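You operate a simulated robot arm through the tools that you are given. There is no shell and no other tool. Be economical: measure what you need, move in short steps, check, and stop when the job is done.

You are at the controls of a simulated two-armed robot. One attempt, no reset.

Task
Wipe up the spill on the top of the long white table with the blue towel and put it back.

It is judged by the outcome, as a careful person would: the job done as asked, and still so three seconds after it is handed in. It fails if anything else is knocked over, pushed out of place, dropped, spilled or broken. Flat cloth is picked up by pressing the open fingertips on it (5 to 10 N) and closing them slowly along it; thin cloth reads only 2 to 8 mm in the jaws.

Robot
Two 7-joint arms with two-finger grippers on one trunk, on a base that drives. Base frame: it is fixed to the floor where the robot stands at the start and does not move with it; the origin is under the middle of the robot, x ahead of it, y to its left, z up; the surface under the hand at the start is at about z = 0.74. Lengths are in m, angles in rad, forces in N, time in s.
The left shoulder is at the start at [0.06, 0.123, 0.945], the right one opposite. With the tool pointing down near the work surface each hand reaches from about 0.32 to 0.78 m from the robot's upright axis, wherever it stands, measured 20 degrees to its own side. Payload 1.47 kg a hand.
The tool frame of a hand sits at the grasp point between the pads (the TCP): z along the fingers, y along the line on which they close. The tips reach 0.016 m beyond it. The gripper opens to 0.087 m. The gripper's body begins 0.055 m behind the TCP.
Orientation is told as [roll, pitch, yaw] about the base's x, y, z axes, in that order, counted from this pose: with the fingers straight down and closing along the base's y, the tool's x points along the base's -x, its y along +y and its z along -z.

Tools
- The arms move only by the tool jog_arm. It takes "left_series", "right_series" or both (then of equal length, played together; a hand with none holds still); each is a list of rows, each a list of 3 entries, a list of its own where there are three numbers: the shift along the tool's x, y, z in m, then the turn, a rotation vector about the tool's x, y, z in rad, then the gripper command, from -1 (fully open) to 1 (shut), values between in proportion. In form: [[[dx, dy, dz], [wx, wy, wz], fingers], ...]. A call has 1 to 20 rows; each row shifts and turns the commanded pose from where the row before left it, along the tool's axes as they then stand. A row lasts 0.2 s, in which the tool goes at most 0.05 m and 0.15 rad; a call with a longer step from one row to the next is refused whole, and so is a gripper value outside its range. Where a pose cannot be reached the arm comes as near as it can. A force on the tool above 40 N (or 10 N above the force at the start of the call, whichever is more), or a blocked arm, ends the call early, and 0.2 s more pass. The fingers move at their own pace (about 0.153 m/s each) and stop on an object; they squeeze with about 25 N. The grip force told is the motor's: it shows also when the fingers shut on nothing. Time passes only in rows, and 0.2 s behind the last, so rows that do not move let the fingers close. The reply holds the time, the measured pose of the TCP, the force on the tool along the base axes, the opening and the grip force, in the units named above and with some noise, with the torque about the TCP (base axes, N m) and any sound that the robot's microphone picked up, and new pictures: "show" is both (left out), scene, wrist or none (wrist: the cameras of the hands that moved).
- Cameras (640 x 400 px; columns grow to the right, rows downward): "scene" is now at [0.0733, 0.0376, 1.4936]; the picture's right is [0.52, -0.86, 0.00], its down [-0.68, -0.41, -0.61] and it looks along [0.52, 0.31, -0.79] (base axes); focal length 250 px, centre (320, 200). "left" rides on the left gripper at [0.073, -0.012, -0.09] in its tool frame; the picture's right is [0.16, 0.99, 0.00], its down [-0.72, 0.12, -0.68] and it looks along [-0.67, 0.11, 0.73] (tool axes); focal length 247 px, centre (320, 200). "right" rides on the right gripper at [0.073, 0.012, -0.09] in its tool frame; the picture's right is [-0.16, 0.99, 0.00], its down [-0.72, -0.12, -0.68] and it looks along [-0.67, -0.11, 0.73] (tool axes); focal length 247 px, centre (320, 200). There is no depth. A picture from a camera that has moved, and an enlarged one, comes with that camera's place and axes in the base frame and with its lens.
- slide_trunk(by): slides the trunk up (or, below 0, down) by that many m; the arms and the scene camera ride with it, the base frame stays. It gives what a move gives, with no picture.
- base_move(legs): drives the robot by 1 to 6 legs, each [ahead, left, turn to the left] in m, m and rad, along the robot's own axes; the way and the turn of a leg run together, so that a leg with both is an arc; at most 1.5 m and 3.142 rad a leg. The arms and the cameras ride along, it lands a little off, and it stops where it bumps. It gives what a move gives, and a new picture of the scene camera.
- turn_head(pan, tilt): turns the head with the scene camera to pan (to the left, within 2.094 rad either way) and tilt (down, from -0.506 to 1.204), counted from straight ahead of the robot. It gives what a move gives, and a new picture of the scene camera.
- enlarge(camera, box): a new picture of the part [left, top, right, bottom] of that camera's present view, enlarged. The clock stands still meanwhile.
- job_done(): hands the job in; it is judged then, once.

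Work in short steps. Places have to be worked out from the pictures, the camera data and where the tool is seen: move nearer, look again, correct. Check each grasp and each placing, and mend what went wrong. You have 120 turns and 260 pictures in all, those below and enlarged ones among them. Open the grippers and draw the arms clear of the work before you hand the job in, unless the task says otherwise; then end with one line.

The tools are called after "Call:" as a command line: name --argument value ..., lists and objects as JSON in quotes. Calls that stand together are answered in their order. jog_arm: Moves the arms, as the interface text tells. Its arguments: {"type":"object","properties":{"left_series":{"type":"array","items":{"type":"array"}},"right_series":{"type":"array","items":{"type":"array"}},"show":{"type":"string","enum":["both","scene","wrist","none"]}},"required":[]} The other tools are called the same way: slide_trunk (by) slides the trunk up or down; base_move (legs) drives the base; turn_head (pan, tilt) turns the head that bears the scene camera; enlarge (camera, box) takes an enlarged picture of a part of a camera's view; job_done () hands the job in.

At the start:

```text
time: 0.0
left_position: [0.3354, 0.4103, 1.0224]
left_tcp_rot: [-0.002, 0.001, -0.001]
left_force: [-0.1, 0.6, -0.3]
left_wrist_torque: [0.01, 0.01, -0.01]
left_grip_width: 0.0872
left_finger_force: 0.0
right_position: [0.4647, 0.0131, 0.9925]
right_tcp_rot: [0.001, 0.0, 0.001]
right_force: [-0.3, -0.1, 0.4]
right_wrist_torque: [0.0, 0.01, -0.02]
right_grip_width: 0.087
right_finger_force: 0.2
trunk travel left (down, up): [-0.1, 0.13]
robot x, y, heading: [0.0018, 0.0009, -0.002]
head pan, tilt: [0.543, 0.918]
```

scene: 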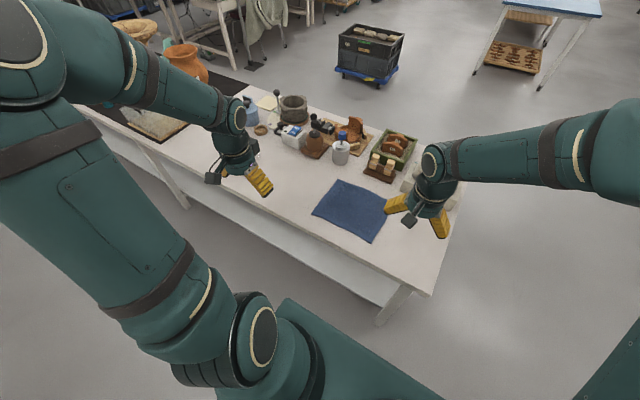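
right: 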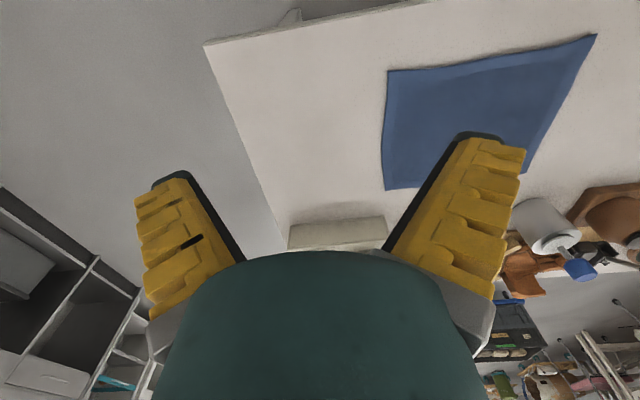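
left: 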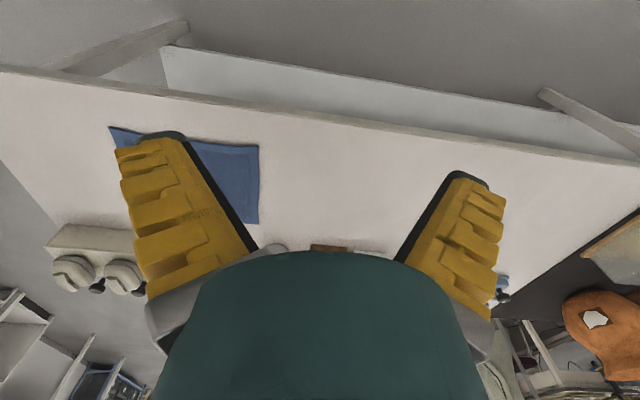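

The blue towel lies on the white table; I can't yet see the spill. I enlarge the scene picture to look for it.

Call:
enlarge --camera "scene" --box '[220, 80, 480, 300]'

Call:
enlarge --camera "scene" --box '[70, 60, 330, 220]'

```text
1.82 times, centred on (350, 190) of scene
camera zoom: at [0.0733, 0.0376, 1.4936], right [0.52, -0.86, 0.0], down [-0.68, -0.41, -0.61], along [0.52, 0.31, -0.79], focal length 455 px, centre (266, 218)
```

zoom: 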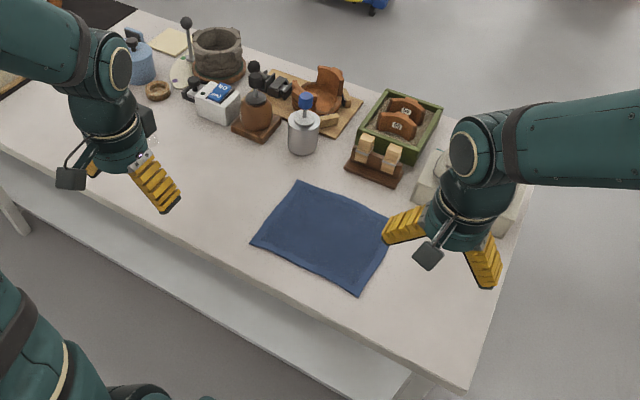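

```text
2.46 times, centred on (200, 140) of scene
camera zoom: at [0.0733, 0.0376, 1.4936], right [0.52, -0.86, 0.0], down [-0.68, -0.41, -0.61], along [0.52, 0.31, -0.79], focal length 616 px, centre (615, 348)
```

zoom: 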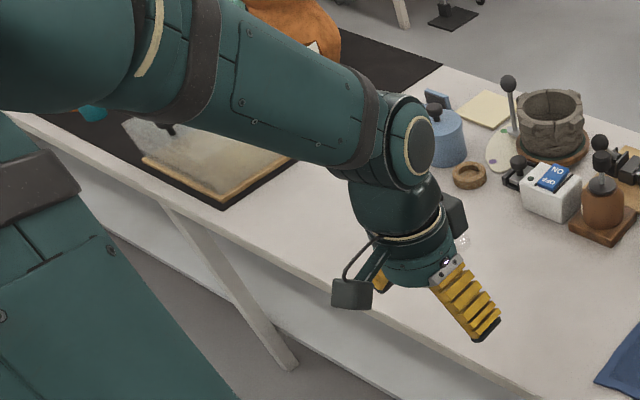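

Something glossy seems to show just behind the left wrist, around (0.63, 0.69). I move the left hand aside and up to clear the view, and the right one a little to the right.

Call:
jog_arm --left_series '[[[0, -0.04, -0.01], [0, 0, 0], -1], [[0, -0.04, -0.01], [0, 0, 0], -1], [[0, -0.04, -0.01], [0, 0, 0], -1], [[0, -0.04, -0.01], [0, 0, 0], -1], [[0, 0, 0], [0, 0, 0], -1]]' --right_series '[[[0, -0.04, -0.01], [0, 0, 0], -1], [[0, -0.04, -0.01], [0, 0, 0], -1], [[0, -0.04, -0.01], [0, 0, 0], -1], [[0, -0.04, -0.01], [0, 0, 0], -1], [[0, -0.03, 0], [0, 0, 0], -1]]' --show "scene"

Call:
enlarge --camera "scene" --box '[220, 80, 380, 180]'

```text
time: 1.2
left_position: [0.3358, 0.2493, 1.0606]
left_tcp_rot: [0.0, -0.001, -0.001]
left_force: [0.1, 0.1, 0.3]
left_wrist_torque: [0.04, 0.04, 0.01]
left_grip_width: 0.0872
left_finger_force: 0.0
right_position: [0.4647, -0.1795, 1.0306]
right_tcp_rot: [0.001, -0.001, 0.001]
right_force: [0.4, 0.3, 0.9]
right_wrist_torque: [0.02, 0.03, -0.03]
right_grip_width: 0.0868
right_finger_force: 0.1
trunk travel left (down, up): [-0.1, 0.13]
robot x, y, heading: [0.004, -0.0002, -0.002]
head pan, tilt: [0.543, 0.918]
camera scene: at [0.0733, 0.0374, 1.4936], right [0.52, -0.86, 0.0], down [-0.68, -0.41, -0.61], along [0.52, 0.31, -0.79], focal length 250 px, centre (320, 200)
```

scene: 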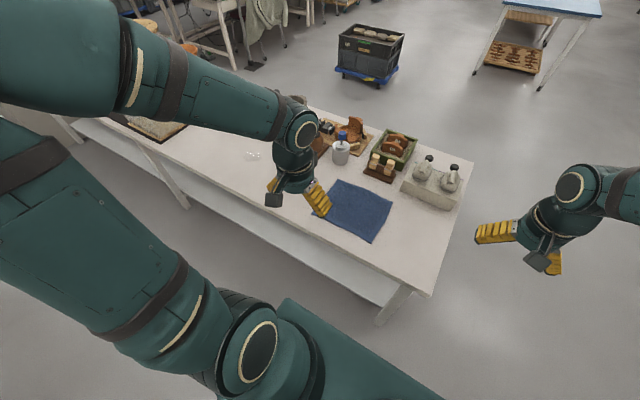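

```text
4.00 times, centred on (300, 130) of scene
camera zoom: at [0.0733, 0.0374, 1.4936], right [0.52, -0.86, 0.0], down [-0.68, -0.41, -0.61], along [0.52, 0.31, -0.79], focal length 1001 px, centre (400, 480)
```

zoom: 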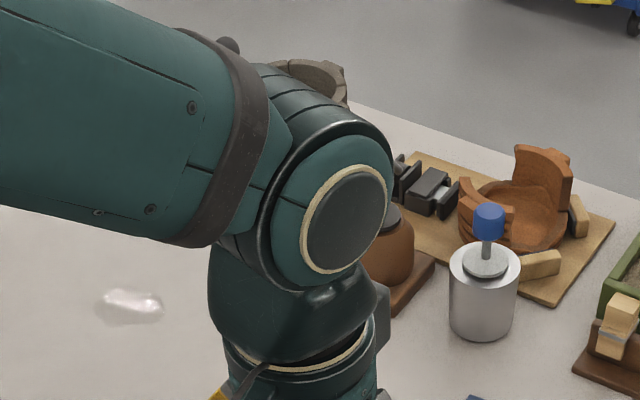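

The spill is at about (0.63, 0.72), about 8 cm wide; the towel covers x 0.50–0.71, y 0.095–0.325. I drive left about 0.38 m along the table so the left hand reaches both.

Call:
base_move --legs '[[0, 0.38, 0]]'

Call:
turn_head --pan 0.0 --tilt 0.85

```text
time: 5.1
left_position: [0.334, 0.6332, 1.0619]
left_tcp_rot: [-0.001, -0.001, 0.002]
left_force: [0.0, 0.7, -0.5]
left_wrist_torque: [-0.02, 0.0, -0.03]
left_grip_width: 0.0872
left_finger_force: 0.1
right_position: [0.4656, 0.204, 1.0322]
right_tcp_rot: [0.0, -0.001, 0.003]
right_force: [0.1, 0.1, 0.6]
right_wrist_torque: [-0.02, -0.01, 0.03]
right_grip_width: 0.0869
right_finger_force: 0.0
trunk travel left (down, up): [-0.1, 0.13]
robot x, y, heading: [0.0003, 0.3779, 0.006]
head pan, tilt: [0.543, 0.918]
camera scene: at [0.0728, 0.4196, 1.4936], right [0.52, -0.86, 0.0], down [-0.68, -0.41, -0.61], along [0.52, 0.31, -0.79], focal length 250 px, centre (320, 200)
```

scene: 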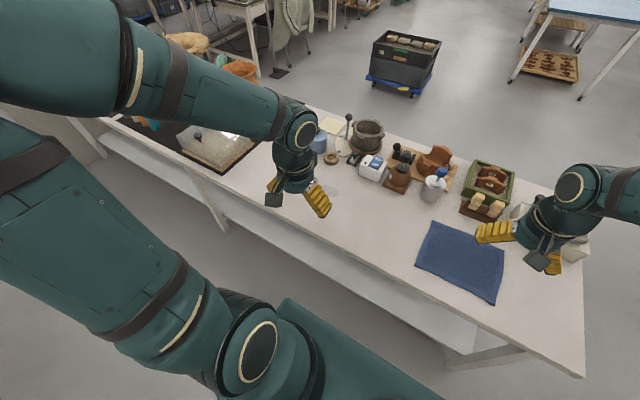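

```text
time: 6.1
left_position: [0.3333, 0.6321, 1.0627]
left_tcp_rot: [0.001, -0.001, 0.002]
left_force: [0.2, -0.1, -0.3]
left_wrist_torque: [-0.01, -0.03, -0.03]
left_grip_width: 0.0868
left_finger_force: 0.0
right_position: [0.4664, 0.2042, 1.0312]
right_tcp_rot: [0.001, 0.0, 0.002]
right_force: [0.8, 0.5, 0.2]
right_wrist_torque: [-0.02, 0.0, 0.0]
right_grip_width: 0.087
right_finger_force: 0.1
trunk travel left (down, up): [-0.1, 0.13]
robot x, y, heading: [-0.0016, 0.3811, 0.005]
head pan, tilt: [0.0, 0.85]
camera scene: at [0.0872, 0.381, 1.4988], right [0.0, -1.0, 0.0], down [-0.75, 0.0, -0.66], along [0.66, 0.0, -0.75], focal length 250 px, centre (320, 200)
```

scene: 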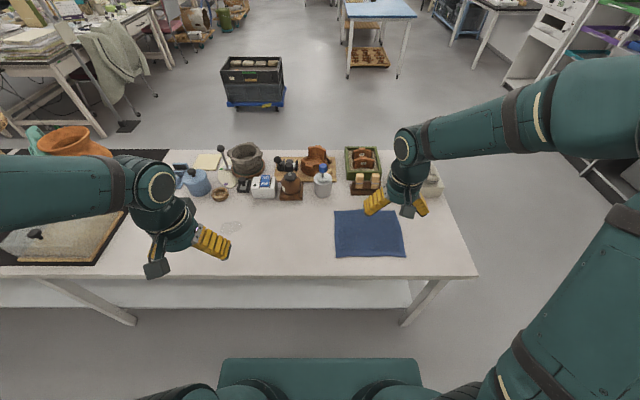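

Towel corners confirmed: x 0.50–0.70, y 0.09–0.33. I move the right arm away to the right, bring the left hand over the towel's left part at (0.60, 0.275), still high, and enlarge the spill.

Call:
enlarge --camera "scene" --box '[170, 170, 330, 270]'

Call:
jog_arm --left_series '[[[0, 0, 0], [0, 0, 0], -1], [[0, 0, 0], [0, 0, 0], -1], [[0, 0, 0], [0, 0, 0], -1], [[0, 0, 0], [0, 0, 0], -1], [[-0.03, -0.04, 0], [0, 0, 0], -1], [[-0.03, -0.04, 0], [0, 0, 0], -1], [[-0.03, -0.04, 0], [0, 0, 0], -1], [[-0.03, -0.04, 0], [0, 0, 0], -1], [[-0.03, -0.04, 0], [0, 0, 0], -1], [[-0.03, -0.04, 0], [0, 0, 0], -1], [[-0.03, -0.04, 0.01], [0, 0, 0], -1], [[-0.03, -0.04, 0.02], [0, 0, 0], -1], [[-0.026, -0.037, 0.02], [0, 0, 0], -1], [[0, 0, 0.03], [0, 0, 0], -1], [[0, 0, 0.03], [0, 0, 0], -1], [[0, 0, 0], [0, 0, 0], -1]]' --right_series '[[[0.01, -0.045, 0], [0, 0, 0], -1], [[0.01, -0.045, 0], [0, 0, 0], -1], [[0.01, -0.045, 0], [0, 0, 0], -1], [[0.01, -0.045, 0], [0, 0, 0], -1], [[0.01, -0.045, 0], [0, 0, 0], -1], [[0.01, -0.045, 0], [0, 0, 0], -1], [[0.01, -0.045, 0], [0, 0, 0], -1], [[0, 0, 0], [0, 0, 0], -1], [[0, 0, 0], [0, 0, 0], -1], [[0, 0, 0], [0, 0, 0], -1], [[0, 0, 0], [0, 0, 0], -1], [[0, 0, 0], [0, 0, 0], -1], [[0, 0, 0], [0, 0, 0], -1], [[0, 0, 0], [0, 0, 0], -1], [[0, 0, 0], [0, 0, 0], -1], [[0, 0, 0], [0, 0, 0], -1]]' --show "both"

```text
4.00 times, centred on (250, 220) of scene
camera zoom: at [0.0872, 0.381, 1.4988], right [0.0, -1.0, 0.0], down [-0.75, 0.0, -0.66], along [0.66, 0.0, -0.75], focal length 1001 px, centre (600, 120)
```

zoom: 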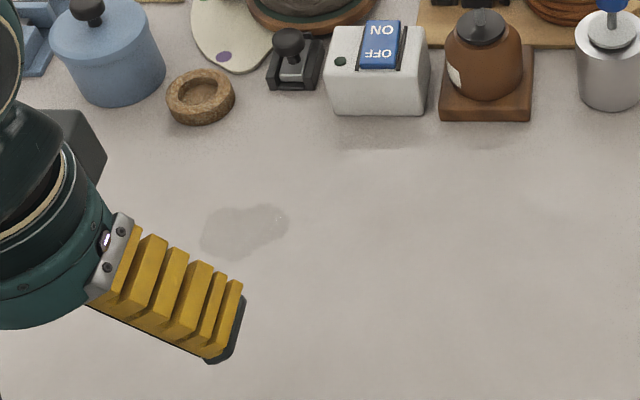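

```text
refused: row 11 steps farther than a row can; nothing moved
```

The spill spans about x 0.587–0.651, y 0.667–0.750. One row was too long; I shorten it and resend.

Call:
jog_arm --left_series '[[[0, 0, 0], [0, 0, 0], -1], [[0, 0, 0], [0, 0, 0], -1], [[0, 0, 0], [0, 0, 0], -1], [[0, 0, 0], [0, 0, 0], -1], [[-0.029, -0.039, 0], [0, 0, 0], -1], [[-0.029, -0.039, 0], [0, 0, 0], -1], [[-0.029, -0.039, 0], [0, 0, 0], -1], [[-0.029, -0.039, 0], [0, 0, 0], -1], [[-0.029, -0.039, 0], [0, 0, 0], -1], [[-0.029, -0.039, 0], [0, 0, 0], -1], [[-0.029, -0.039, 0.0], [0, 0, 0], -1], [[-0.029, -0.039, 0.0], [0, 0, 0], -1], [[-0.029, -0.039, 0.0], [0, 0, 0], -1], [[-0.005, -0.006, 0.04], [0, 0, 0], -1], [[0, 0, 0.04], [0, 0, 0], -1], [[0, 0, 0.04], [0, 0, 0], -1], [[0, 0, 0], [0, 0, 0], -1]]' --right_series '[[[0.01, -0.045, 0], [0, 0, 0], -1], [[0.01, -0.045, 0], [0, 0, 0], -1], [[0.01, -0.045, 0], [0, 0, 0], -1], [[0.01, -0.045, 0], [0, 0, 0], -1], [[0.01, -0.045, 0], [0, 0, 0], -1], [[0.01, -0.045, 0], [0, 0, 0], -1], [[0.01, -0.045, 0], [0, 0, 0], -1], [[0, 0, 0], [0, 0, 0], -1], [[0, 0, 0], [0, 0, 0], -1], [[0, 0, 0], [0, 0, 0], -1], [[0, 0, 0], [0, 0, 0], -1], [[0, 0, 0], [0, 0, 0], -1], [[0, 0, 0], [0, 0, 0], -1], [[0, 0, 0], [0, 0, 0], -1], [[0, 0, 0], [0, 0, 0], -1], [[0, 0, 0], [0, 0, 0], -1], [[0, 0, 0], [0, 0, 0], -1]]' --show "both"

```text
time: 9.7
left_position: [0.5996, 0.2749, 0.9395]
left_tcp_rot: [0.0, 0.0, 0.002]
left_force: [0.6, -0.3, -0.5]
left_wrist_torque: [-0.03, 0.0, -0.02]
left_grip_width: 0.0871
left_finger_force: 0.0
right_position: [0.3942, -0.1105, 1.0312]
right_tcp_rot: [0.0, 0.001, 0.002]
right_force: [0.2, 0.4, 0.6]
right_wrist_torque: [0.04, 0.01, 0.0]
right_grip_width: 0.0872
right_finger_force: 0.0
trunk travel left (down, up): [-0.1, 0.13]
robot x, y, heading: [0.0013, 0.3821, -0.001]
head pan, tilt: [0.0, 0.85]
camera scene: at [0.0869, 0.381, 1.4989], right [0.0, -1.0, 0.0], down [-0.75, 0.0, -0.66], along [0.66, 0.0, -0.75], focal length 250 px, centre (320, 200)
camera right: at [0.3227, -0.0992, 1.1199], right [0.16, 0.99, 0.0], down [0.72, -0.11, 0.68], along [0.67, -0.11, -0.73], focal length 247 px, centre (320, 200)
camera left: at [0.5269, 0.2628, 1.0292], right [-0.16, 0.99, 0.0], down [0.72, 0.12, 0.68], along [0.67, 0.11, -0.73], focal length 247 px, centre (320, 200)
```

scene: 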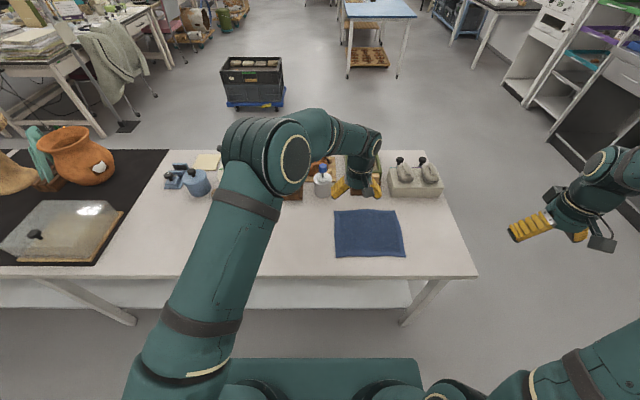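
right: 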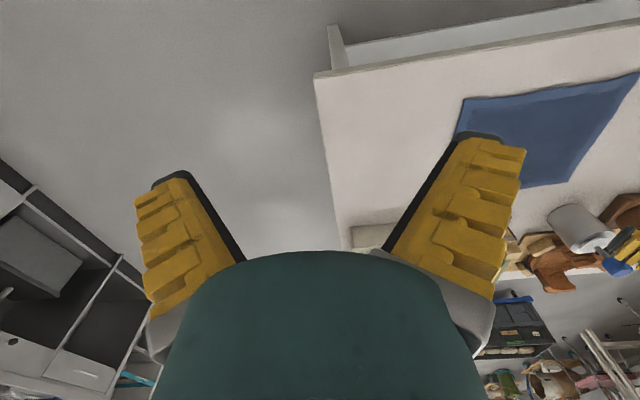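
left: 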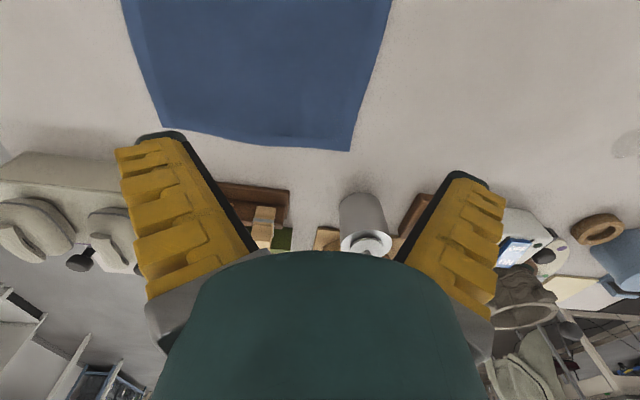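

The left hand is over the towel's left part. I lower to just above it with the fingers half open.

Call:
jog_arm --left_series '[[[0, 0, 0.04], [0, 0, 0], -0.2], [[0, 0, 0.04], [0, 0, 0], -0.2], [[0, 0, 0.04], [0, 0, 0], -0.2], [[0, 0, 0.035], [0, 0, 0], -0.2], [[0, 0, 0.01], [0, 0, 0], -0.2], [[0, 0, 0], [0, 0, 0], -0.2]]' --show "both"

```text
time: 11.1
left_position: [0.5999, 0.2762, 0.7769]
left_tcp_rot: [-0.001, 0.0, 0.003]
left_force: [0.6, -1.0, 0.5]
left_wrist_torque: [-0.03, 0.02, -0.01]
left_grip_width: 0.0572
left_finger_force: 4.0
right_position: [0.3947, -0.1109, 1.0302]
right_tcp_rot: [0.0, 0.002, 0.002]
right_force: [0.5, -0.3, 1.0]
right_wrist_torque: [0.02, 0.02, -0.01]
right_grip_width: 0.0873
right_finger_force: 0.0
trunk travel left (down, up): [-0.1, 0.13]
robot x, y, heading: [-0.0024, 0.3815, 0.005]
head pan, tilt: [0.0, 0.85]
camera scene: at [0.0872, 0.3809, 1.4988], right [0.0, -1.0, 0.0], down [-0.75, 0.0, -0.66], along [0.66, 0.0, -0.75], focal length 250 px, centre (320, 200)
camera left: at [0.5279, 0.2632, 0.8656], right [-0.16, 0.99, 0.0], down [0.72, 0.12, 0.68], along [0.67, 0.11, -0.73], focal length 247 px, centre (320, 200)
```

scene: 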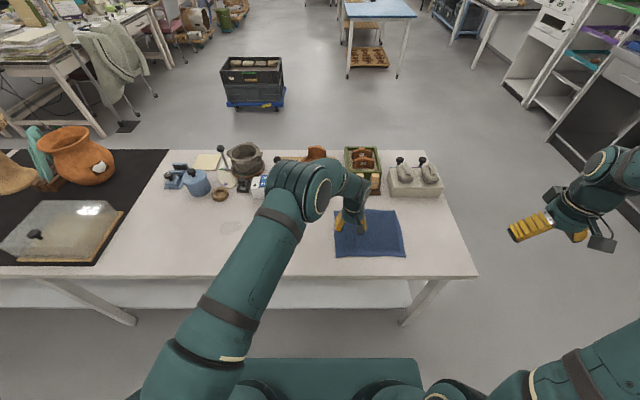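
left: 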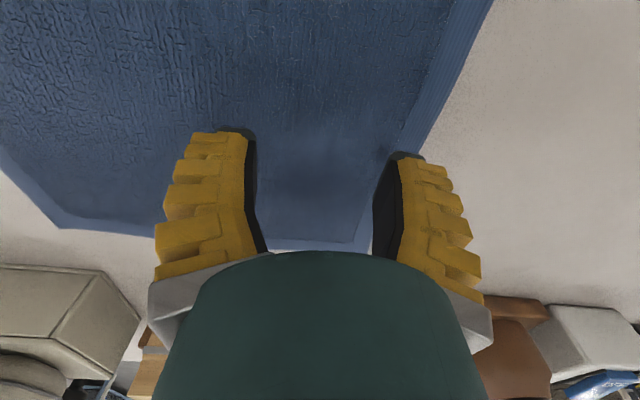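

Both fingertips are over the cloth, the outer one near the hem. I shift 8 mm inward and lower gently to touch.

Call:
jog_arm --left_series '[[[0, -0.008, 0.006], [0, 0, 0], -0.2], [[0, 0, 0.006], [0, 0, 0], -0.2], [[0, 0, 0.003], [0, 0, 0], -0.2], [[0, 0, 0.002], [0, 0, 0], -0.2]]' --show "none"

```text
time: 12.1
left_position: [0.602, 0.2674, 0.759]
left_tcp_rot: [-0.001, 0.001, 0.003]
left_force: [0.0, 0.6, 0.3]
left_wrist_torque: [0.02, -0.01, 0.02]
left_grip_width: 0.0525
left_finger_force: 7.2
right_position: [0.3949, -0.1103, 1.0312]
right_tcp_rot: [0.0, -0.001, 0.003]
right_force: [-0.7, 0.1, 0.4]
right_wrist_torque: [0.02, -0.02, -0.02]
right_grip_width: 0.0871
right_finger_force: 0.1
trunk travel left (down, up): [-0.1, 0.13]
robot x, y, heading: [-0.0017, 0.379, 0.003]
head pan, tilt: [0.0, 0.85]
```

No contact yet; I go down a few mm more.

Call:
jog_arm --left_series '[[[0, 0, 0.002], [0, 0, 0], -0.2], [[0, 0, 0.002], [0, 0, 0], -0.2], [[0, 0, 0], [0, 0, 0], -0.2]]' --show "none"

```text
time: 12.9
left_position: [0.602, 0.2665, 0.7571]
left_tcp_rot: [-0.002, -0.003, 0.001]
left_force: [1.3, 0.4, 10.0]
left_wrist_torque: [0.03, 0.04, 0.01]
left_grip_width: 0.0494
left_finger_force: 1.2
right_position: [0.3948, -0.1087, 1.0317]
right_tcp_rot: [-0.001, -0.002, 0.001]
right_force: [-0.4, 0.2, -0.3]
right_wrist_torque: [-0.01, -0.03, -0.01]
right_grip_width: 0.087
right_finger_force: 0.1
trunk travel left (down, up): [-0.1, 0.13]
robot x, y, heading: [0.0009, 0.38, 0.002]
head pan, tilt: [0.0, 0.85]
```

Contact at 10 N. I ease slightly and close slowly.

Call:
jog_arm --left_series '[[[0, 0, -0.0005], [0, 0, 0], -0.05], [[0, 0, 0], [0, 0, 0], 0.1], [[0, 0, 0], [0, 0, 0], 0.25], [[0, 0, 0], [0, 0, 0], 0.4], [[0, 0, 0], [0, 0, 0], 0.55], [[0, 0, 0], [0, 0, 0], 0.7], [[0, 0, 0], [0, 0, 0], 0.85], [[0, 0, 0], [0, 0, 0], 1], [[0, 0, 0], [0, 0, 0], 1], [[0, 0, 0], [0, 0, 0], 1]]' --show "both"

```text
time: 15.1
left_position: [0.6005, 0.2678, 0.7588]
left_tcp_rot: [-0.002, -0.002, 0.002]
left_force: [-0.1, -0.1, 14.4]
left_wrist_torque: [0.03, -0.01, -0.01]
left_grip_width: 0.0
left_finger_force: 25.0
right_position: [0.3939, -0.11, 1.0314]
right_tcp_rot: [0.0, -0.002, 0.0]
right_force: [0.1, 0.6, -0.4]
right_wrist_torque: [0.02, -0.04, 0.0]
right_grip_width: 0.0872
right_finger_force: 0.0
trunk travel left (down, up): [-0.1, 0.13]
robot x, y, heading: [-0.0025, 0.3857, -0.003]
head pan, tilt: [0.0, 0.85]
camera scene: at [0.0859, 0.3812, 1.4989], right [0.0, -1.0, 0.0], down [-0.75, 0.0, -0.66], along [0.66, 0.0, -0.75], focal length 250 px, centre (320, 200)
camera left: at [0.5277, 0.2552, 0.8467], right [-0.16, 0.99, 0.0], down [0.72, 0.12, 0.68], along [0.67, 0.11, -0.73], focal length 247 px, centre (320, 200)
```

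scene: 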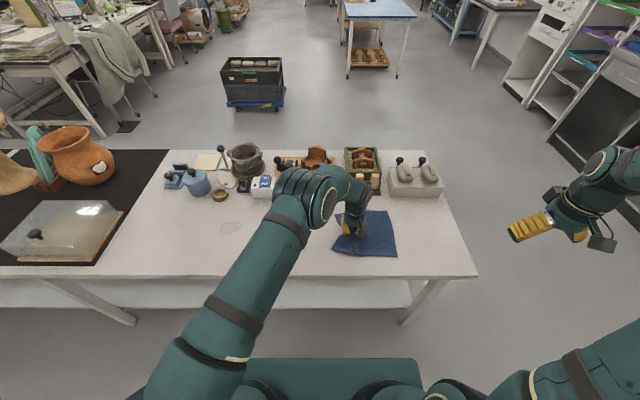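
left: 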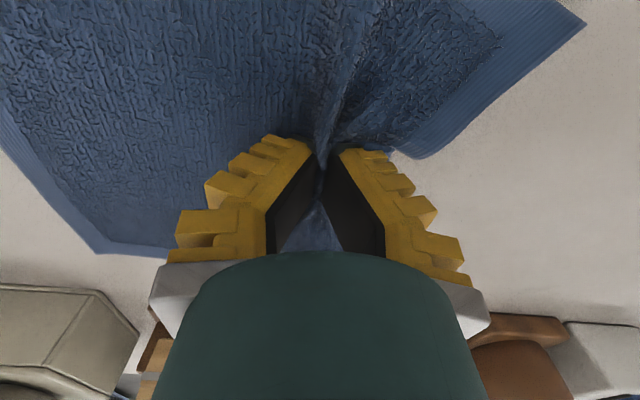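

A ridge of cloth shows between the fingers, though the width reads 0. I lift 3 cm to test the grip.

Call:
jog_arm --left_series '[[[0, 0, -0.01], [0, 0, 0], 1], [[0, 0, -0.01], [0, 0, 0], 1], [[0, 0, -0.01], [0, 0, 0], 1], [[0, 0, 0], [0, 0, 0], 1]]' --show "wrist"

```text
time: 16.1
left_position: [0.6007, 0.2679, 0.7864]
left_tcp_rot: [0.0, -0.001, 0.001]
left_force: [0.5, -0.1, 0.8]
left_wrist_torque: [-0.01, -0.02, 0.02]
left_grip_width: 0.0
left_finger_force: 24.8
right_position: [0.3946, -0.1111, 1.0299]
right_tcp_rot: [-0.001, 0.001, 0.002]
right_force: [0.2, -0.3, -0.8]
right_wrist_torque: [-0.01, 0.01, -0.01]
right_grip_width: 0.087
right_finger_force: 0.1
trunk travel left (down, up): [-0.1, 0.13]
robot x, y, heading: [-0.0025, 0.3822, -0.001]
head pan, tilt: [0.0, 0.85]
camera left: at [0.5284, 0.2556, 0.8756], right [-0.16, 0.99, 0.0], down [0.72, 0.12, 0.68], along [0.67, 0.11, -0.73], focal length 247 px, centre (320, 200)
```

left: 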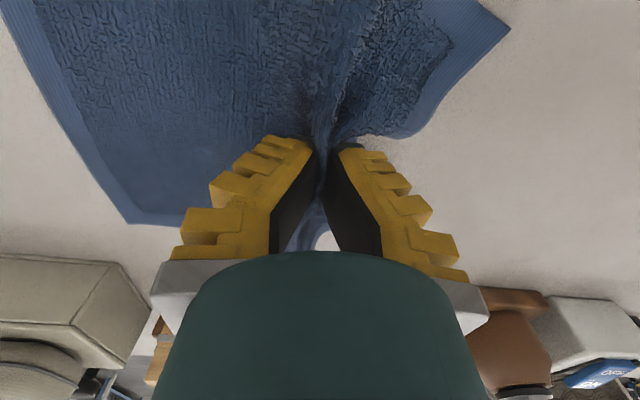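

Still ambiguous; I lift another 5 cm and look from both cameras.

Call:
jog_arm --left_series '[[[0, 0, -0.025], [0, 0, 0], 1], [[0, 0, -0.025], [0, 0, 0], 1], [[0, 0, 0], [0, 0, 0], 1]]' --show "both"

Call:
enlarge --camera "scene" --box '[280, 160, 440, 270]'

```text
time: 16.9
left_position: [0.601, 0.2701, 0.8344]
left_tcp_rot: [0.001, 0.001, 0.001]
left_force: [-0.8, 0.4, -0.2]
left_wrist_torque: [0.0, 0.01, 0.0]
left_grip_width: 0.0
left_finger_force: 25.3
right_position: [0.3955, -0.1094, 1.0293]
right_tcp_rot: [0.001, 0.0, 0.003]
right_force: [-0.8, -0.2, 1.3]
right_wrist_torque: [0.01, -0.04, 0.0]
right_grip_width: 0.0871
right_finger_force: 0.1
trunk travel left (down, up): [-0.1, 0.13]
robot x, y, heading: [0.0008, 0.3796, 0.004]
head pan, tilt: [0.0, 0.85]
camera scene: at [0.0874, 0.3809, 1.4988], right [0.0, -1.0, 0.0], down [-0.75, 0.0, -0.66], along [0.66, 0.0, -0.75], focal length 250 px, centre (320, 200)
camera left: at [0.5284, 0.2561, 0.9243], right [-0.16, 0.99, 0.0], down [0.72, 0.12, 0.68], along [0.67, 0.11, -0.73], focal length 247 px, centre (320, 200)
```

scene: 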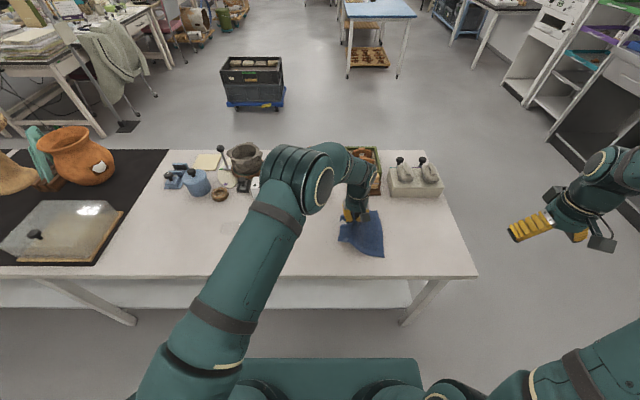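
left: 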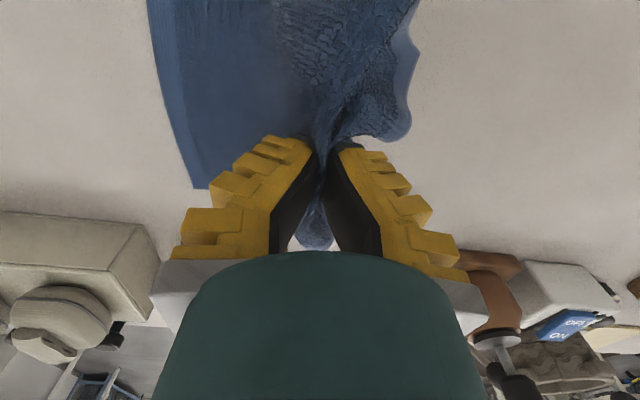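

```text
3.64 times, centred on (360, 215) of scene
camera zoom: at [0.0874, 0.3809, 1.4988], right [0.0, -1.0, 0.0], down [-0.75, 0.0, -0.66], along [0.66, 0.0, -0.75], focal length 910 px, centre (174, 146)
```

zoom: 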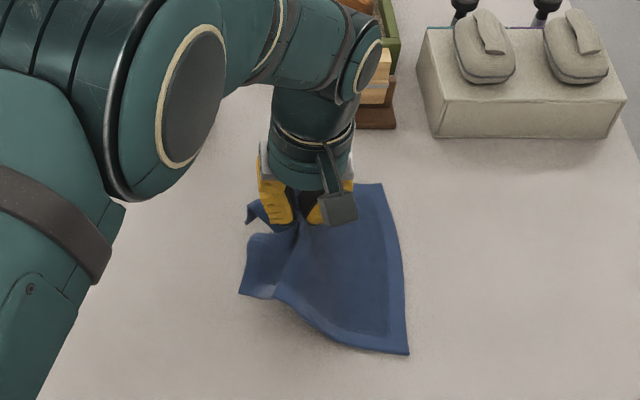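

The towel is firmly held. I lower to near the table and carry it left toward the spill, short of it.

Call:
jog_arm --left_series '[[[0, 0.015, 0.01], [0, 0, 0], 1], [[0, 0.025, 0.01], [0, 0, 0], 1], [[-0.002, 0.03, 0.005], [0, 0, 0], 1], [[-0.002, 0.03, 0], [0, 0, 0], 1], [[-0.002, 0.03, 0], [0, 0, 0], 1], [[-0.002, 0.03, 0], [0, 0, 0], 1], [[-0.002, 0.03, 0], [0, 0, 0], 1], [[-0.002, 0.03, 0], [0, 0, 0], 1], [[-0.002, 0.03, 0], [0, 0, 0], 1], [[-0.002, 0.03, 0], [0, 0, 0], 1], [[-0.002, 0.03, 0], [0, 0, 0], 1], [[0, 0.02, 0], [0, 0, 0], 1], [[0, 0, 0], [0, 0, 0], 1]]' --show "both"

```text
time: 19.7
left_position: [0.6172, 0.5969, 0.812]
left_tcp_rot: [0.0, 0.0, 0.001]
left_force: [0.5, 0.8, -0.3]
left_wrist_torque: [0.01, 0.01, -0.02]
left_grip_width: 0.0
left_finger_force: 24.7
right_position: [0.3951, -0.1107, 1.0292]
right_tcp_rot: [0.0, 0.001, 0.002]
right_force: [0.0, 0.7, 0.0]
right_wrist_torque: [-0.02, -0.01, 0.01]
right_grip_width: 0.0872
right_finger_force: 0.1
trunk travel left (down, up): [-0.1, 0.13]
robot x, y, heading: [-0.0029, 0.3831, 0.0]
head pan, tilt: [0.0, 0.85]
camera scene: at [0.0873, 0.3807, 1.4988], right [0.0, -1.0, 0.0], down [-0.75, 0.0, -0.66], along [0.66, 0.0, -0.75], focal length 250 px, centre (320, 200)
camera left: at [0.5446, 0.585, 0.9011], right [-0.16, 0.99, 0.0], down [0.72, 0.12, 0.68], along [0.67, 0.11, -0.73], focal length 247 px, centre (320, 200)
```

scene: 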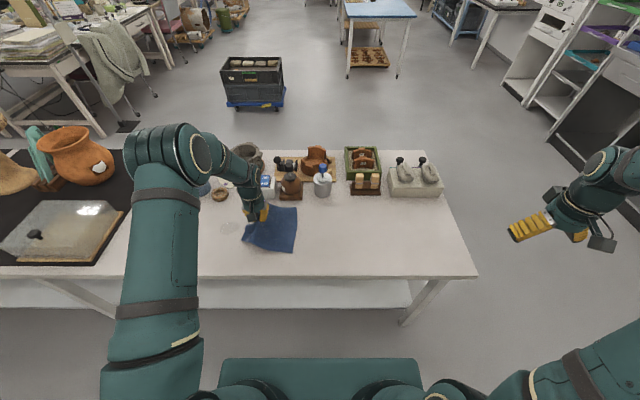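
left: 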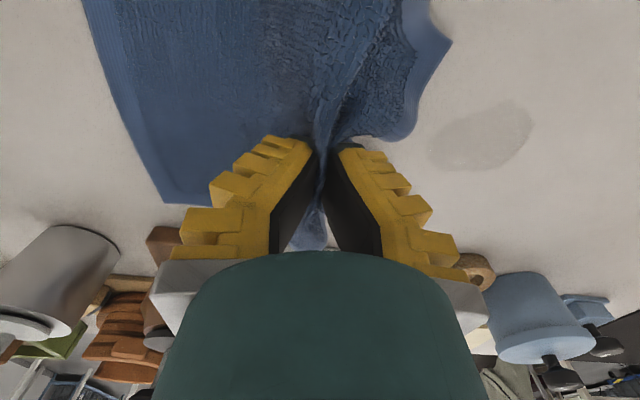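

The towel trails well; the spill is just ahead at about (0.615, 0.712). I lower onto the table at its near-right edge.

Call:
jog_arm --left_series '[[[0.004, 0.02, 0.01], [0, 0, 0], 1], [[0.004, 0.02, 0.015], [0, 0, 0], 1], [[0.004, 0.01, 0.015], [0, 0, 0], 1], [[0, 0, 0.008], [0, 0, 0], 1], [[0, 0, 0.003], [0, 0, 0], 1], [[0, 0, 0], [0, 0, 0], 1]]' --show "none"

```text
time: 21.1
left_position: [0.608, 0.6484, 0.7609]
left_tcp_rot: [0.001, -0.002, 0.002]
left_force: [1.9, 2.1, 9.1]
left_wrist_torque: [0.13, 0.05, -0.02]
left_grip_width: 0.0
left_finger_force: 24.6
right_position: [0.3942, -0.1101, 1.0306]
right_tcp_rot: [-0.001, -0.001, 0.002]
right_force: [0.6, 0.1, 0.5]
right_wrist_torque: [0.01, 0.01, -0.01]
right_grip_width: 0.0869
right_finger_force: 0.0
trunk travel left (down, up): [-0.1, 0.13]
robot x, y, heading: [-0.0024, 0.3845, 0.004]
head pan, tilt: [0.0, 0.85]
```

Pressing at 9 N. I stroke left across the spill, then back and forth on parallel lanes.

Call:
jog_arm --left_series '[[[0, 0.02, 0], [0, 0, 0], 1], [[0, 0.02, 0], [0, 0, 0], 1], [[0, 0.02, 0], [0, 0, 0], 1], [[0, 0.02, 0], [0, 0, 0], 1], [[0, 0.02, 0], [0, 0, 0], 1], [[0, 0.02, 0], [0, 0, 0], 1], [[-0.03, 0, 0], [0, 0, 0], 1], [[0, -0.02, 0], [0, 0, 0], 1], [[0, -0.02, 0], [0, 0, 0], 1], [[0, -0.02, 0], [0, 0, 0], 1], [[0, -0.02, 0], [0, 0, 0], 1], [[0, -0.02, 0], [0, 0, 0], 1], [[0, -0.02, 0], [0, 0, 0], 1], [[0, 0, 0], [0, 0, 0], 1]]' --show "both"

```text
time: 24.1
left_position: [0.6359, 0.6466, 0.7605]
left_tcp_rot: [0.0, -0.002, 0.002]
left_force: [1.4, 1.5, 9.2]
left_wrist_torque: [0.11, 0.09, 0.01]
left_grip_width: 0.0
left_finger_force: 24.9
right_position: [0.3945, -0.1103, 1.0307]
right_tcp_rot: [0.0, 0.001, 0.002]
right_force: [-0.1, 0.7, -0.3]
right_wrist_torque: [0.0, 0.01, 0.04]
right_grip_width: 0.0871
right_finger_force: 0.0
trunk travel left (down, up): [-0.1, 0.13]
robot x, y, heading: [-0.0003, 0.3836, 0.003]
head pan, tilt: [0.0, 0.85]
camera scene: at [0.0864, 0.3809, 1.4989], right [0.0, -1.0, 0.0], down [-0.75, 0.0, -0.66], along [0.66, 0.0, -0.75], focal length 250 px, centre (320, 200)
camera left: at [0.5625, 0.6344, 0.85], right [-0.16, 0.99, 0.0], down [0.72, 0.12, 0.68], along [0.67, 0.11, -0.73], focal length 247 px, centre (320, 200)
```

scene: 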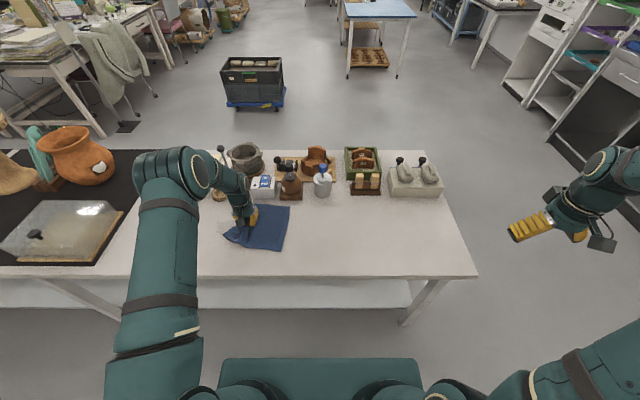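
left: 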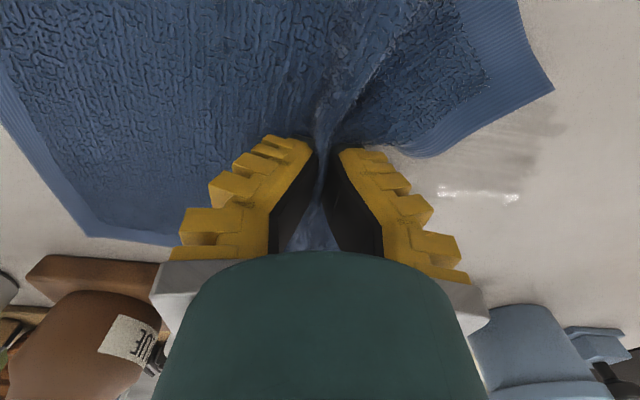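

Much has gone; some wet traces remain. I enlarge to locate them.

Call:
enlarge --camera "left" --box '[400, 60, 640, 280]'

```text
1.82 times, centred on (520, 170) of left
camera zoom: at [0.5625, 0.6344, 0.85], right [-0.16, 0.99, 0.0], down [0.72, 0.12, 0.68], along [0.67, 0.11, -0.73], focal length 449 px, centre (-44, 254)
```

zoom: 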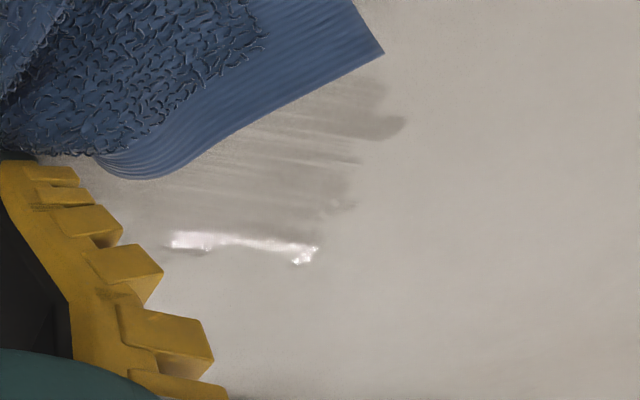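

A faint film remains over x 0.585–0.655, y up to 0.77. I wipe more lanes, extending further left and deeper.

Call:
jog_arm --left_series '[[[-0.018, 0, 0.0005], [0, 0, 0], 1], [[0, 0.035, 0], [0, 0, 0], 1], [[0, 0.035, 0], [0, 0, 0], 1], [[0, 0.035, 0], [0, 0, 0], 1], [[0, 0.035, 0], [0, 0, 0], 1], [[0.015, 0, 0], [0, 0, 0], 1], [[0, -0.035, 0], [0, 0, 0], 1], [[0, -0.035, 0], [0, 0, 0], 1], [[0, -0.035, 0], [0, 0, 0], 1], [[0, -0.035, 0], [0, 0, 0], 1], [[0.015, 0, 0], [0, 0, 0], 1], [[0, 0.035, 0], [0, 0, 0], 1], [[0, 0.035, 0], [0, 0, 0], 1], [[0, 0.035, 0], [0, 0, 0], 1], [[0, 0.035, 0], [0, 0, 0], 1], [[0.015, 0, 0], [0, 0, 0], 1], [[0, -0.035, 0], [0, 0, 0], 1], [[0, -0.035, 0], [0, 0, 0], 1], [[0, -0.035, 0], [0, 0, 0], 1], [[0, -0.035, 0], [0, 0, 0], 1]]' --show "none"

Call:
jog_arm --left_series '[[[0.015, 0, 0], [0, 0, 0], 1], [[0, 0.035, 0], [0, 0, 0], 1], [[0, 0.035, 0], [0, 0, 0], 1], [[0, 0.035, 0], [0, 0, 0], 1], [[0, 0.035, 0], [0, 0, 0], 1], [[0.012, 0, 0], [0, 0, 0], 1], [[0, -0.035, 0], [0, 0, 0], 1], [[0, -0.035, 0], [0, 0, 0], 1], [[0, -0.035, 0], [0, 0, 0], 1], [[0, -0.04, 0], [0, 0, 0], 1], [[0, 0, 0], [0, 0, 0], 1]]' --show "both"

Call:
enlarge --camera "left" --box '[400, 60, 640, 280]'

```text
time: 28.3
left_position: [0.6078, 0.6466, 0.7596]
left_tcp_rot: [0.001, -0.002, 0.003]
left_force: [0.5, 4.8, 16.1]
left_wrist_torque: [0.23, 0.13, -0.02]
left_grip_width: 0.0
left_finger_force: 24.9
right_position: [0.3952, -0.1113, 1.0302]
right_tcp_rot: [0.001, -0.002, 0.001]
right_force: [0.1, 0.3, 0.3]
right_wrist_torque: [-0.02, 0.02, -0.01]
right_grip_width: 0.087
right_finger_force: 0.0
trunk travel left (down, up): [-0.1, 0.13]
robot x, y, heading: [-0.0043, 0.3853, 0.001]
head pan, tilt: [0.0, 0.85]
```

```text
time: 30.7
left_position: [0.5809, 0.6428, 0.761]
left_tcp_rot: [0.0, 0.001, 0.001]
left_force: [-0.6, 1.3, 8.1]
left_wrist_torque: [0.12, 0.07, 0.01]
left_grip_width: 0.0
left_finger_force: 25.1
right_position: [0.3945, -0.1101, 1.0308]
right_tcp_rot: [-0.001, 0.0, 0.0]
right_force: [-0.8, 0.0, 0.0]
right_wrist_torque: [0.02, 0.01, 0.0]
right_grip_width: 0.0869
right_finger_force: 0.0
trunk travel left (down, up): [-0.1, 0.13]
robot x, y, heading: [-0.0037, 0.3838, 0.005]
head pan, tilt: [0.0, 0.85]
camera scene: at [0.0864, 0.3808, 1.4989], right [0.0, -1.0, 0.0], down [-0.75, 0.0, -0.66], along [0.66, 0.0, -0.75], focal length 250 px, centre (320, 200)
camera left: at [0.5078, 0.6304, 0.8501], right [-0.16, 0.99, 0.0], down [0.72, 0.12, 0.68], along [0.67, 0.11, -0.73], focal length 247 px, centre (320, 200)
```

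scene: 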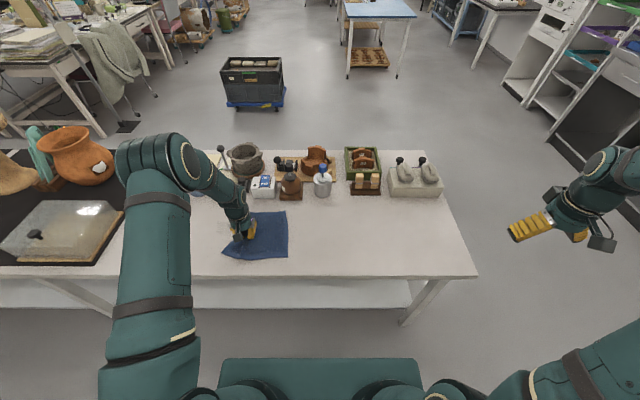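
left: 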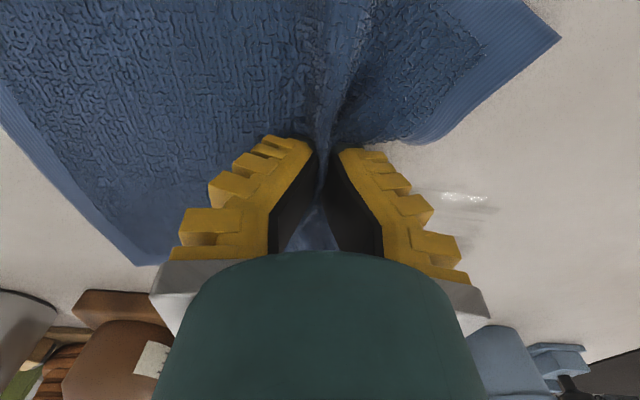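

```text
1.82 times, centred on (520, 170) of left
camera zoom: at [0.5078, 0.6304, 0.8501], right [-0.16, 0.99, 0.0], down [0.72, 0.12, 0.68], along [0.67, 0.11, -0.73], focal length 449 px, centre (-44, 254)
```

zoom: 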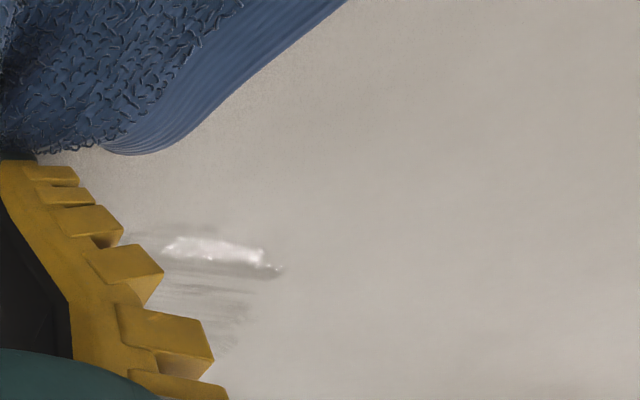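

Residue is fainter, at about x 0.59–0.64, y 0.70–0.765. I scrub there again with slightly more pressure and short back-and-forth lanes.

Call:
jog_arm --left_series '[[[-0.006, 0.02, 0.0007], [0, 0, 0], 1], [[0, 0.035, 0], [0, 0, 0], 1], [[0, 0.035, 0], [0, 0, 0], 1], [[0, 0.035, 0], [0, 0, 0], 1], [[-0.012, 0, 0], [0, 0, 0], 1], [[0, -0.035, 0], [0, 0, 0], 1], [[0, -0.035, 0], [0, 0, 0], 1], [[0, -0.035, 0], [0, 0, 0], 1], [[-0.012, 0, 0], [0, 0, 0], 1], [[0, 0.035, 0], [0, 0, 0], 1], [[0, 0.035, 0], [0, 0, 0], 1], [[0, 0.035, 0], [0, 0, 0], 1], [[-0.012, 0, 0], [0, 0, 0], 1], [[0, -0.035, 0], [0, 0, 0], 1], [[0, -0.035, 0], [0, 0, 0], 1], [[0, -0.035, 0], [0, 0, 0], 1], [[-0.012, 0, 0], [0, 0, 0], 1], [[0, 0.035, 0], [0, 0, 0], 1], [[0, 0.035, 0], [0, 0, 0], 1], [[0, 0.035, 0], [0, 0, 0], 1]]' --show "none"

Call:
jog_arm --left_series '[[[0.006, 0, 0], [0, 0, 0], 1], [[0, -0.035, 0], [0, 0, 0], 1], [[0, -0.035, 0], [0, 0, 0], 1], [[0, -0.035, 0], [0, 0, 0], 1], [[0.012, 0, 0], [0, 0, 0], 1], [[0, 0.035, 0], [0, 0, 0], 1], [[0, 0.035, 0], [0, 0, 0], 1], [[0, 0.035, 0], [0, 0, 0], 1], [[0.012, 0, 0], [0, 0, 0], 1], [[0, -0.035, 0], [0, 0, 0], 1], [[0, -0.035, 0], [0, 0, 0], 1], [[0, -0.035, 0], [0, 0, 0], 1], [[0.012, 0, 0], [0, 0, 0], 1], [[0, 0.035, 0], [0, 0, 0], 1], [[0, 0.035, 0], [0, 0, 0], 1], [[0, 0.035, 0], [0, 0, 0], 1], [[0.012, -0.035, 0], [0, 0, 0], 1], [[0, -0.035, 0], [0, 0, 0], 1], [[0, -0.04, 0], [0, 0, 0], 1], [[0, -0.04, 0], [0, 0, 0], 1]]' --show "both"

Call:
enlarge --camera "left" --box '[400, 60, 640, 280]'

```text
time: 34.9
left_position: [0.6323, 0.769, 0.7602]
left_tcp_rot: [0.002, -0.001, 0.001]
left_force: [0.5, -1.8, 11.5]
left_wrist_torque: [0.06, 0.11, 0.04]
left_grip_width: 0.0
left_finger_force: 25.2
right_position: [0.3946, -0.1097, 1.0315]
right_tcp_rot: [0.0, -0.001, 0.003]
right_force: [-0.2, 0.1, -0.6]
right_wrist_torque: [0.0, -0.01, 0.01]
right_grip_width: 0.0871
right_finger_force: 0.0
trunk travel left (down, up): [-0.1, 0.13]
robot x, y, heading: [0.0031, 0.3783, 0.002]
head pan, tilt: [0.0, 0.85]
```

```text
time: 39.1
left_position: [0.5802, 0.6197, 0.7592]
left_tcp_rot: [0.002, -0.003, 0.003]
left_force: [1.1, 7.8, 28.5]
left_wrist_torque: [0.39, 0.2, -0.07]
left_grip_width: 0.0003
left_finger_force: 25.3
right_position: [0.393, -0.1108, 1.0303]
right_tcp_rot: [-0.002, -0.002, 0.002]
right_force: [0.4, 0.7, -0.2]
right_wrist_torque: [-0.02, -0.01, 0.04]
right_grip_width: 0.0871
right_finger_force: 0.1
trunk travel left (down, up): [-0.1, 0.13]
robot x, y, heading: [0.0003, 0.3807, 0.002]
head pan, tilt: [0.0, 0.85]
camera scene: at [0.0851, 0.3801, 1.4991], right [0.0, -1.0, 0.0], down [-0.75, 0.0, -0.66], along [0.66, 0.0, -0.75], focal length 250 px, centre (320, 200)
camera left: at [0.5072, 0.6066, 0.8481], right [-0.16, 0.99, 0.0], down [0.72, 0.12, 0.68], along [0.67, 0.11, -0.73], focal length 247 px, centre (320, 200)
```

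scene: 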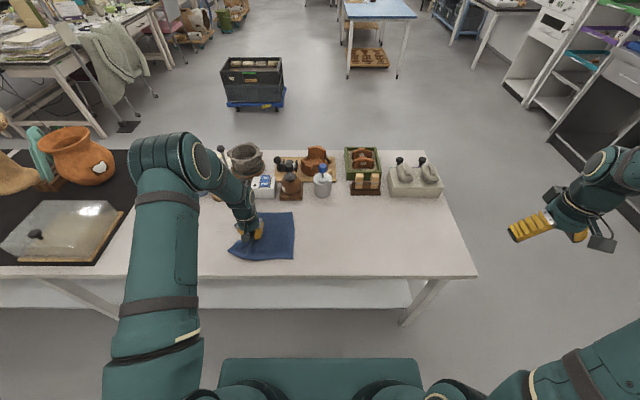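
left: 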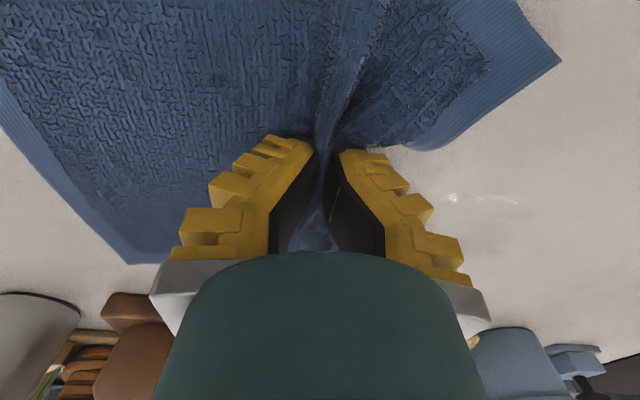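

```text
1.82 times, centred on (520, 170) of left
camera zoom: at [0.5072, 0.6066, 0.8481], right [-0.16, 0.99, 0.0], down [0.72, 0.12, 0.68], along [0.67, 0.11, -0.73], focal length 449 px, centre (-44, 254)
```

zoom: 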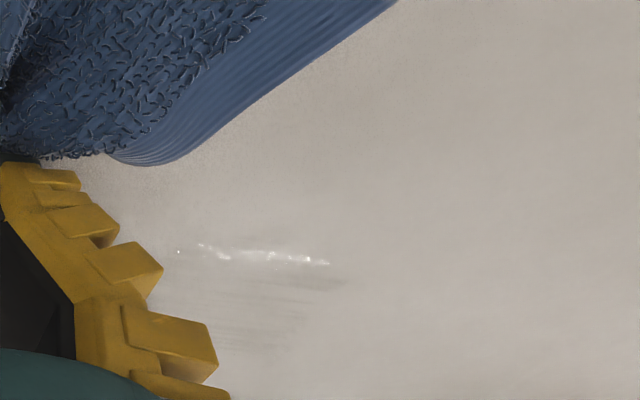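

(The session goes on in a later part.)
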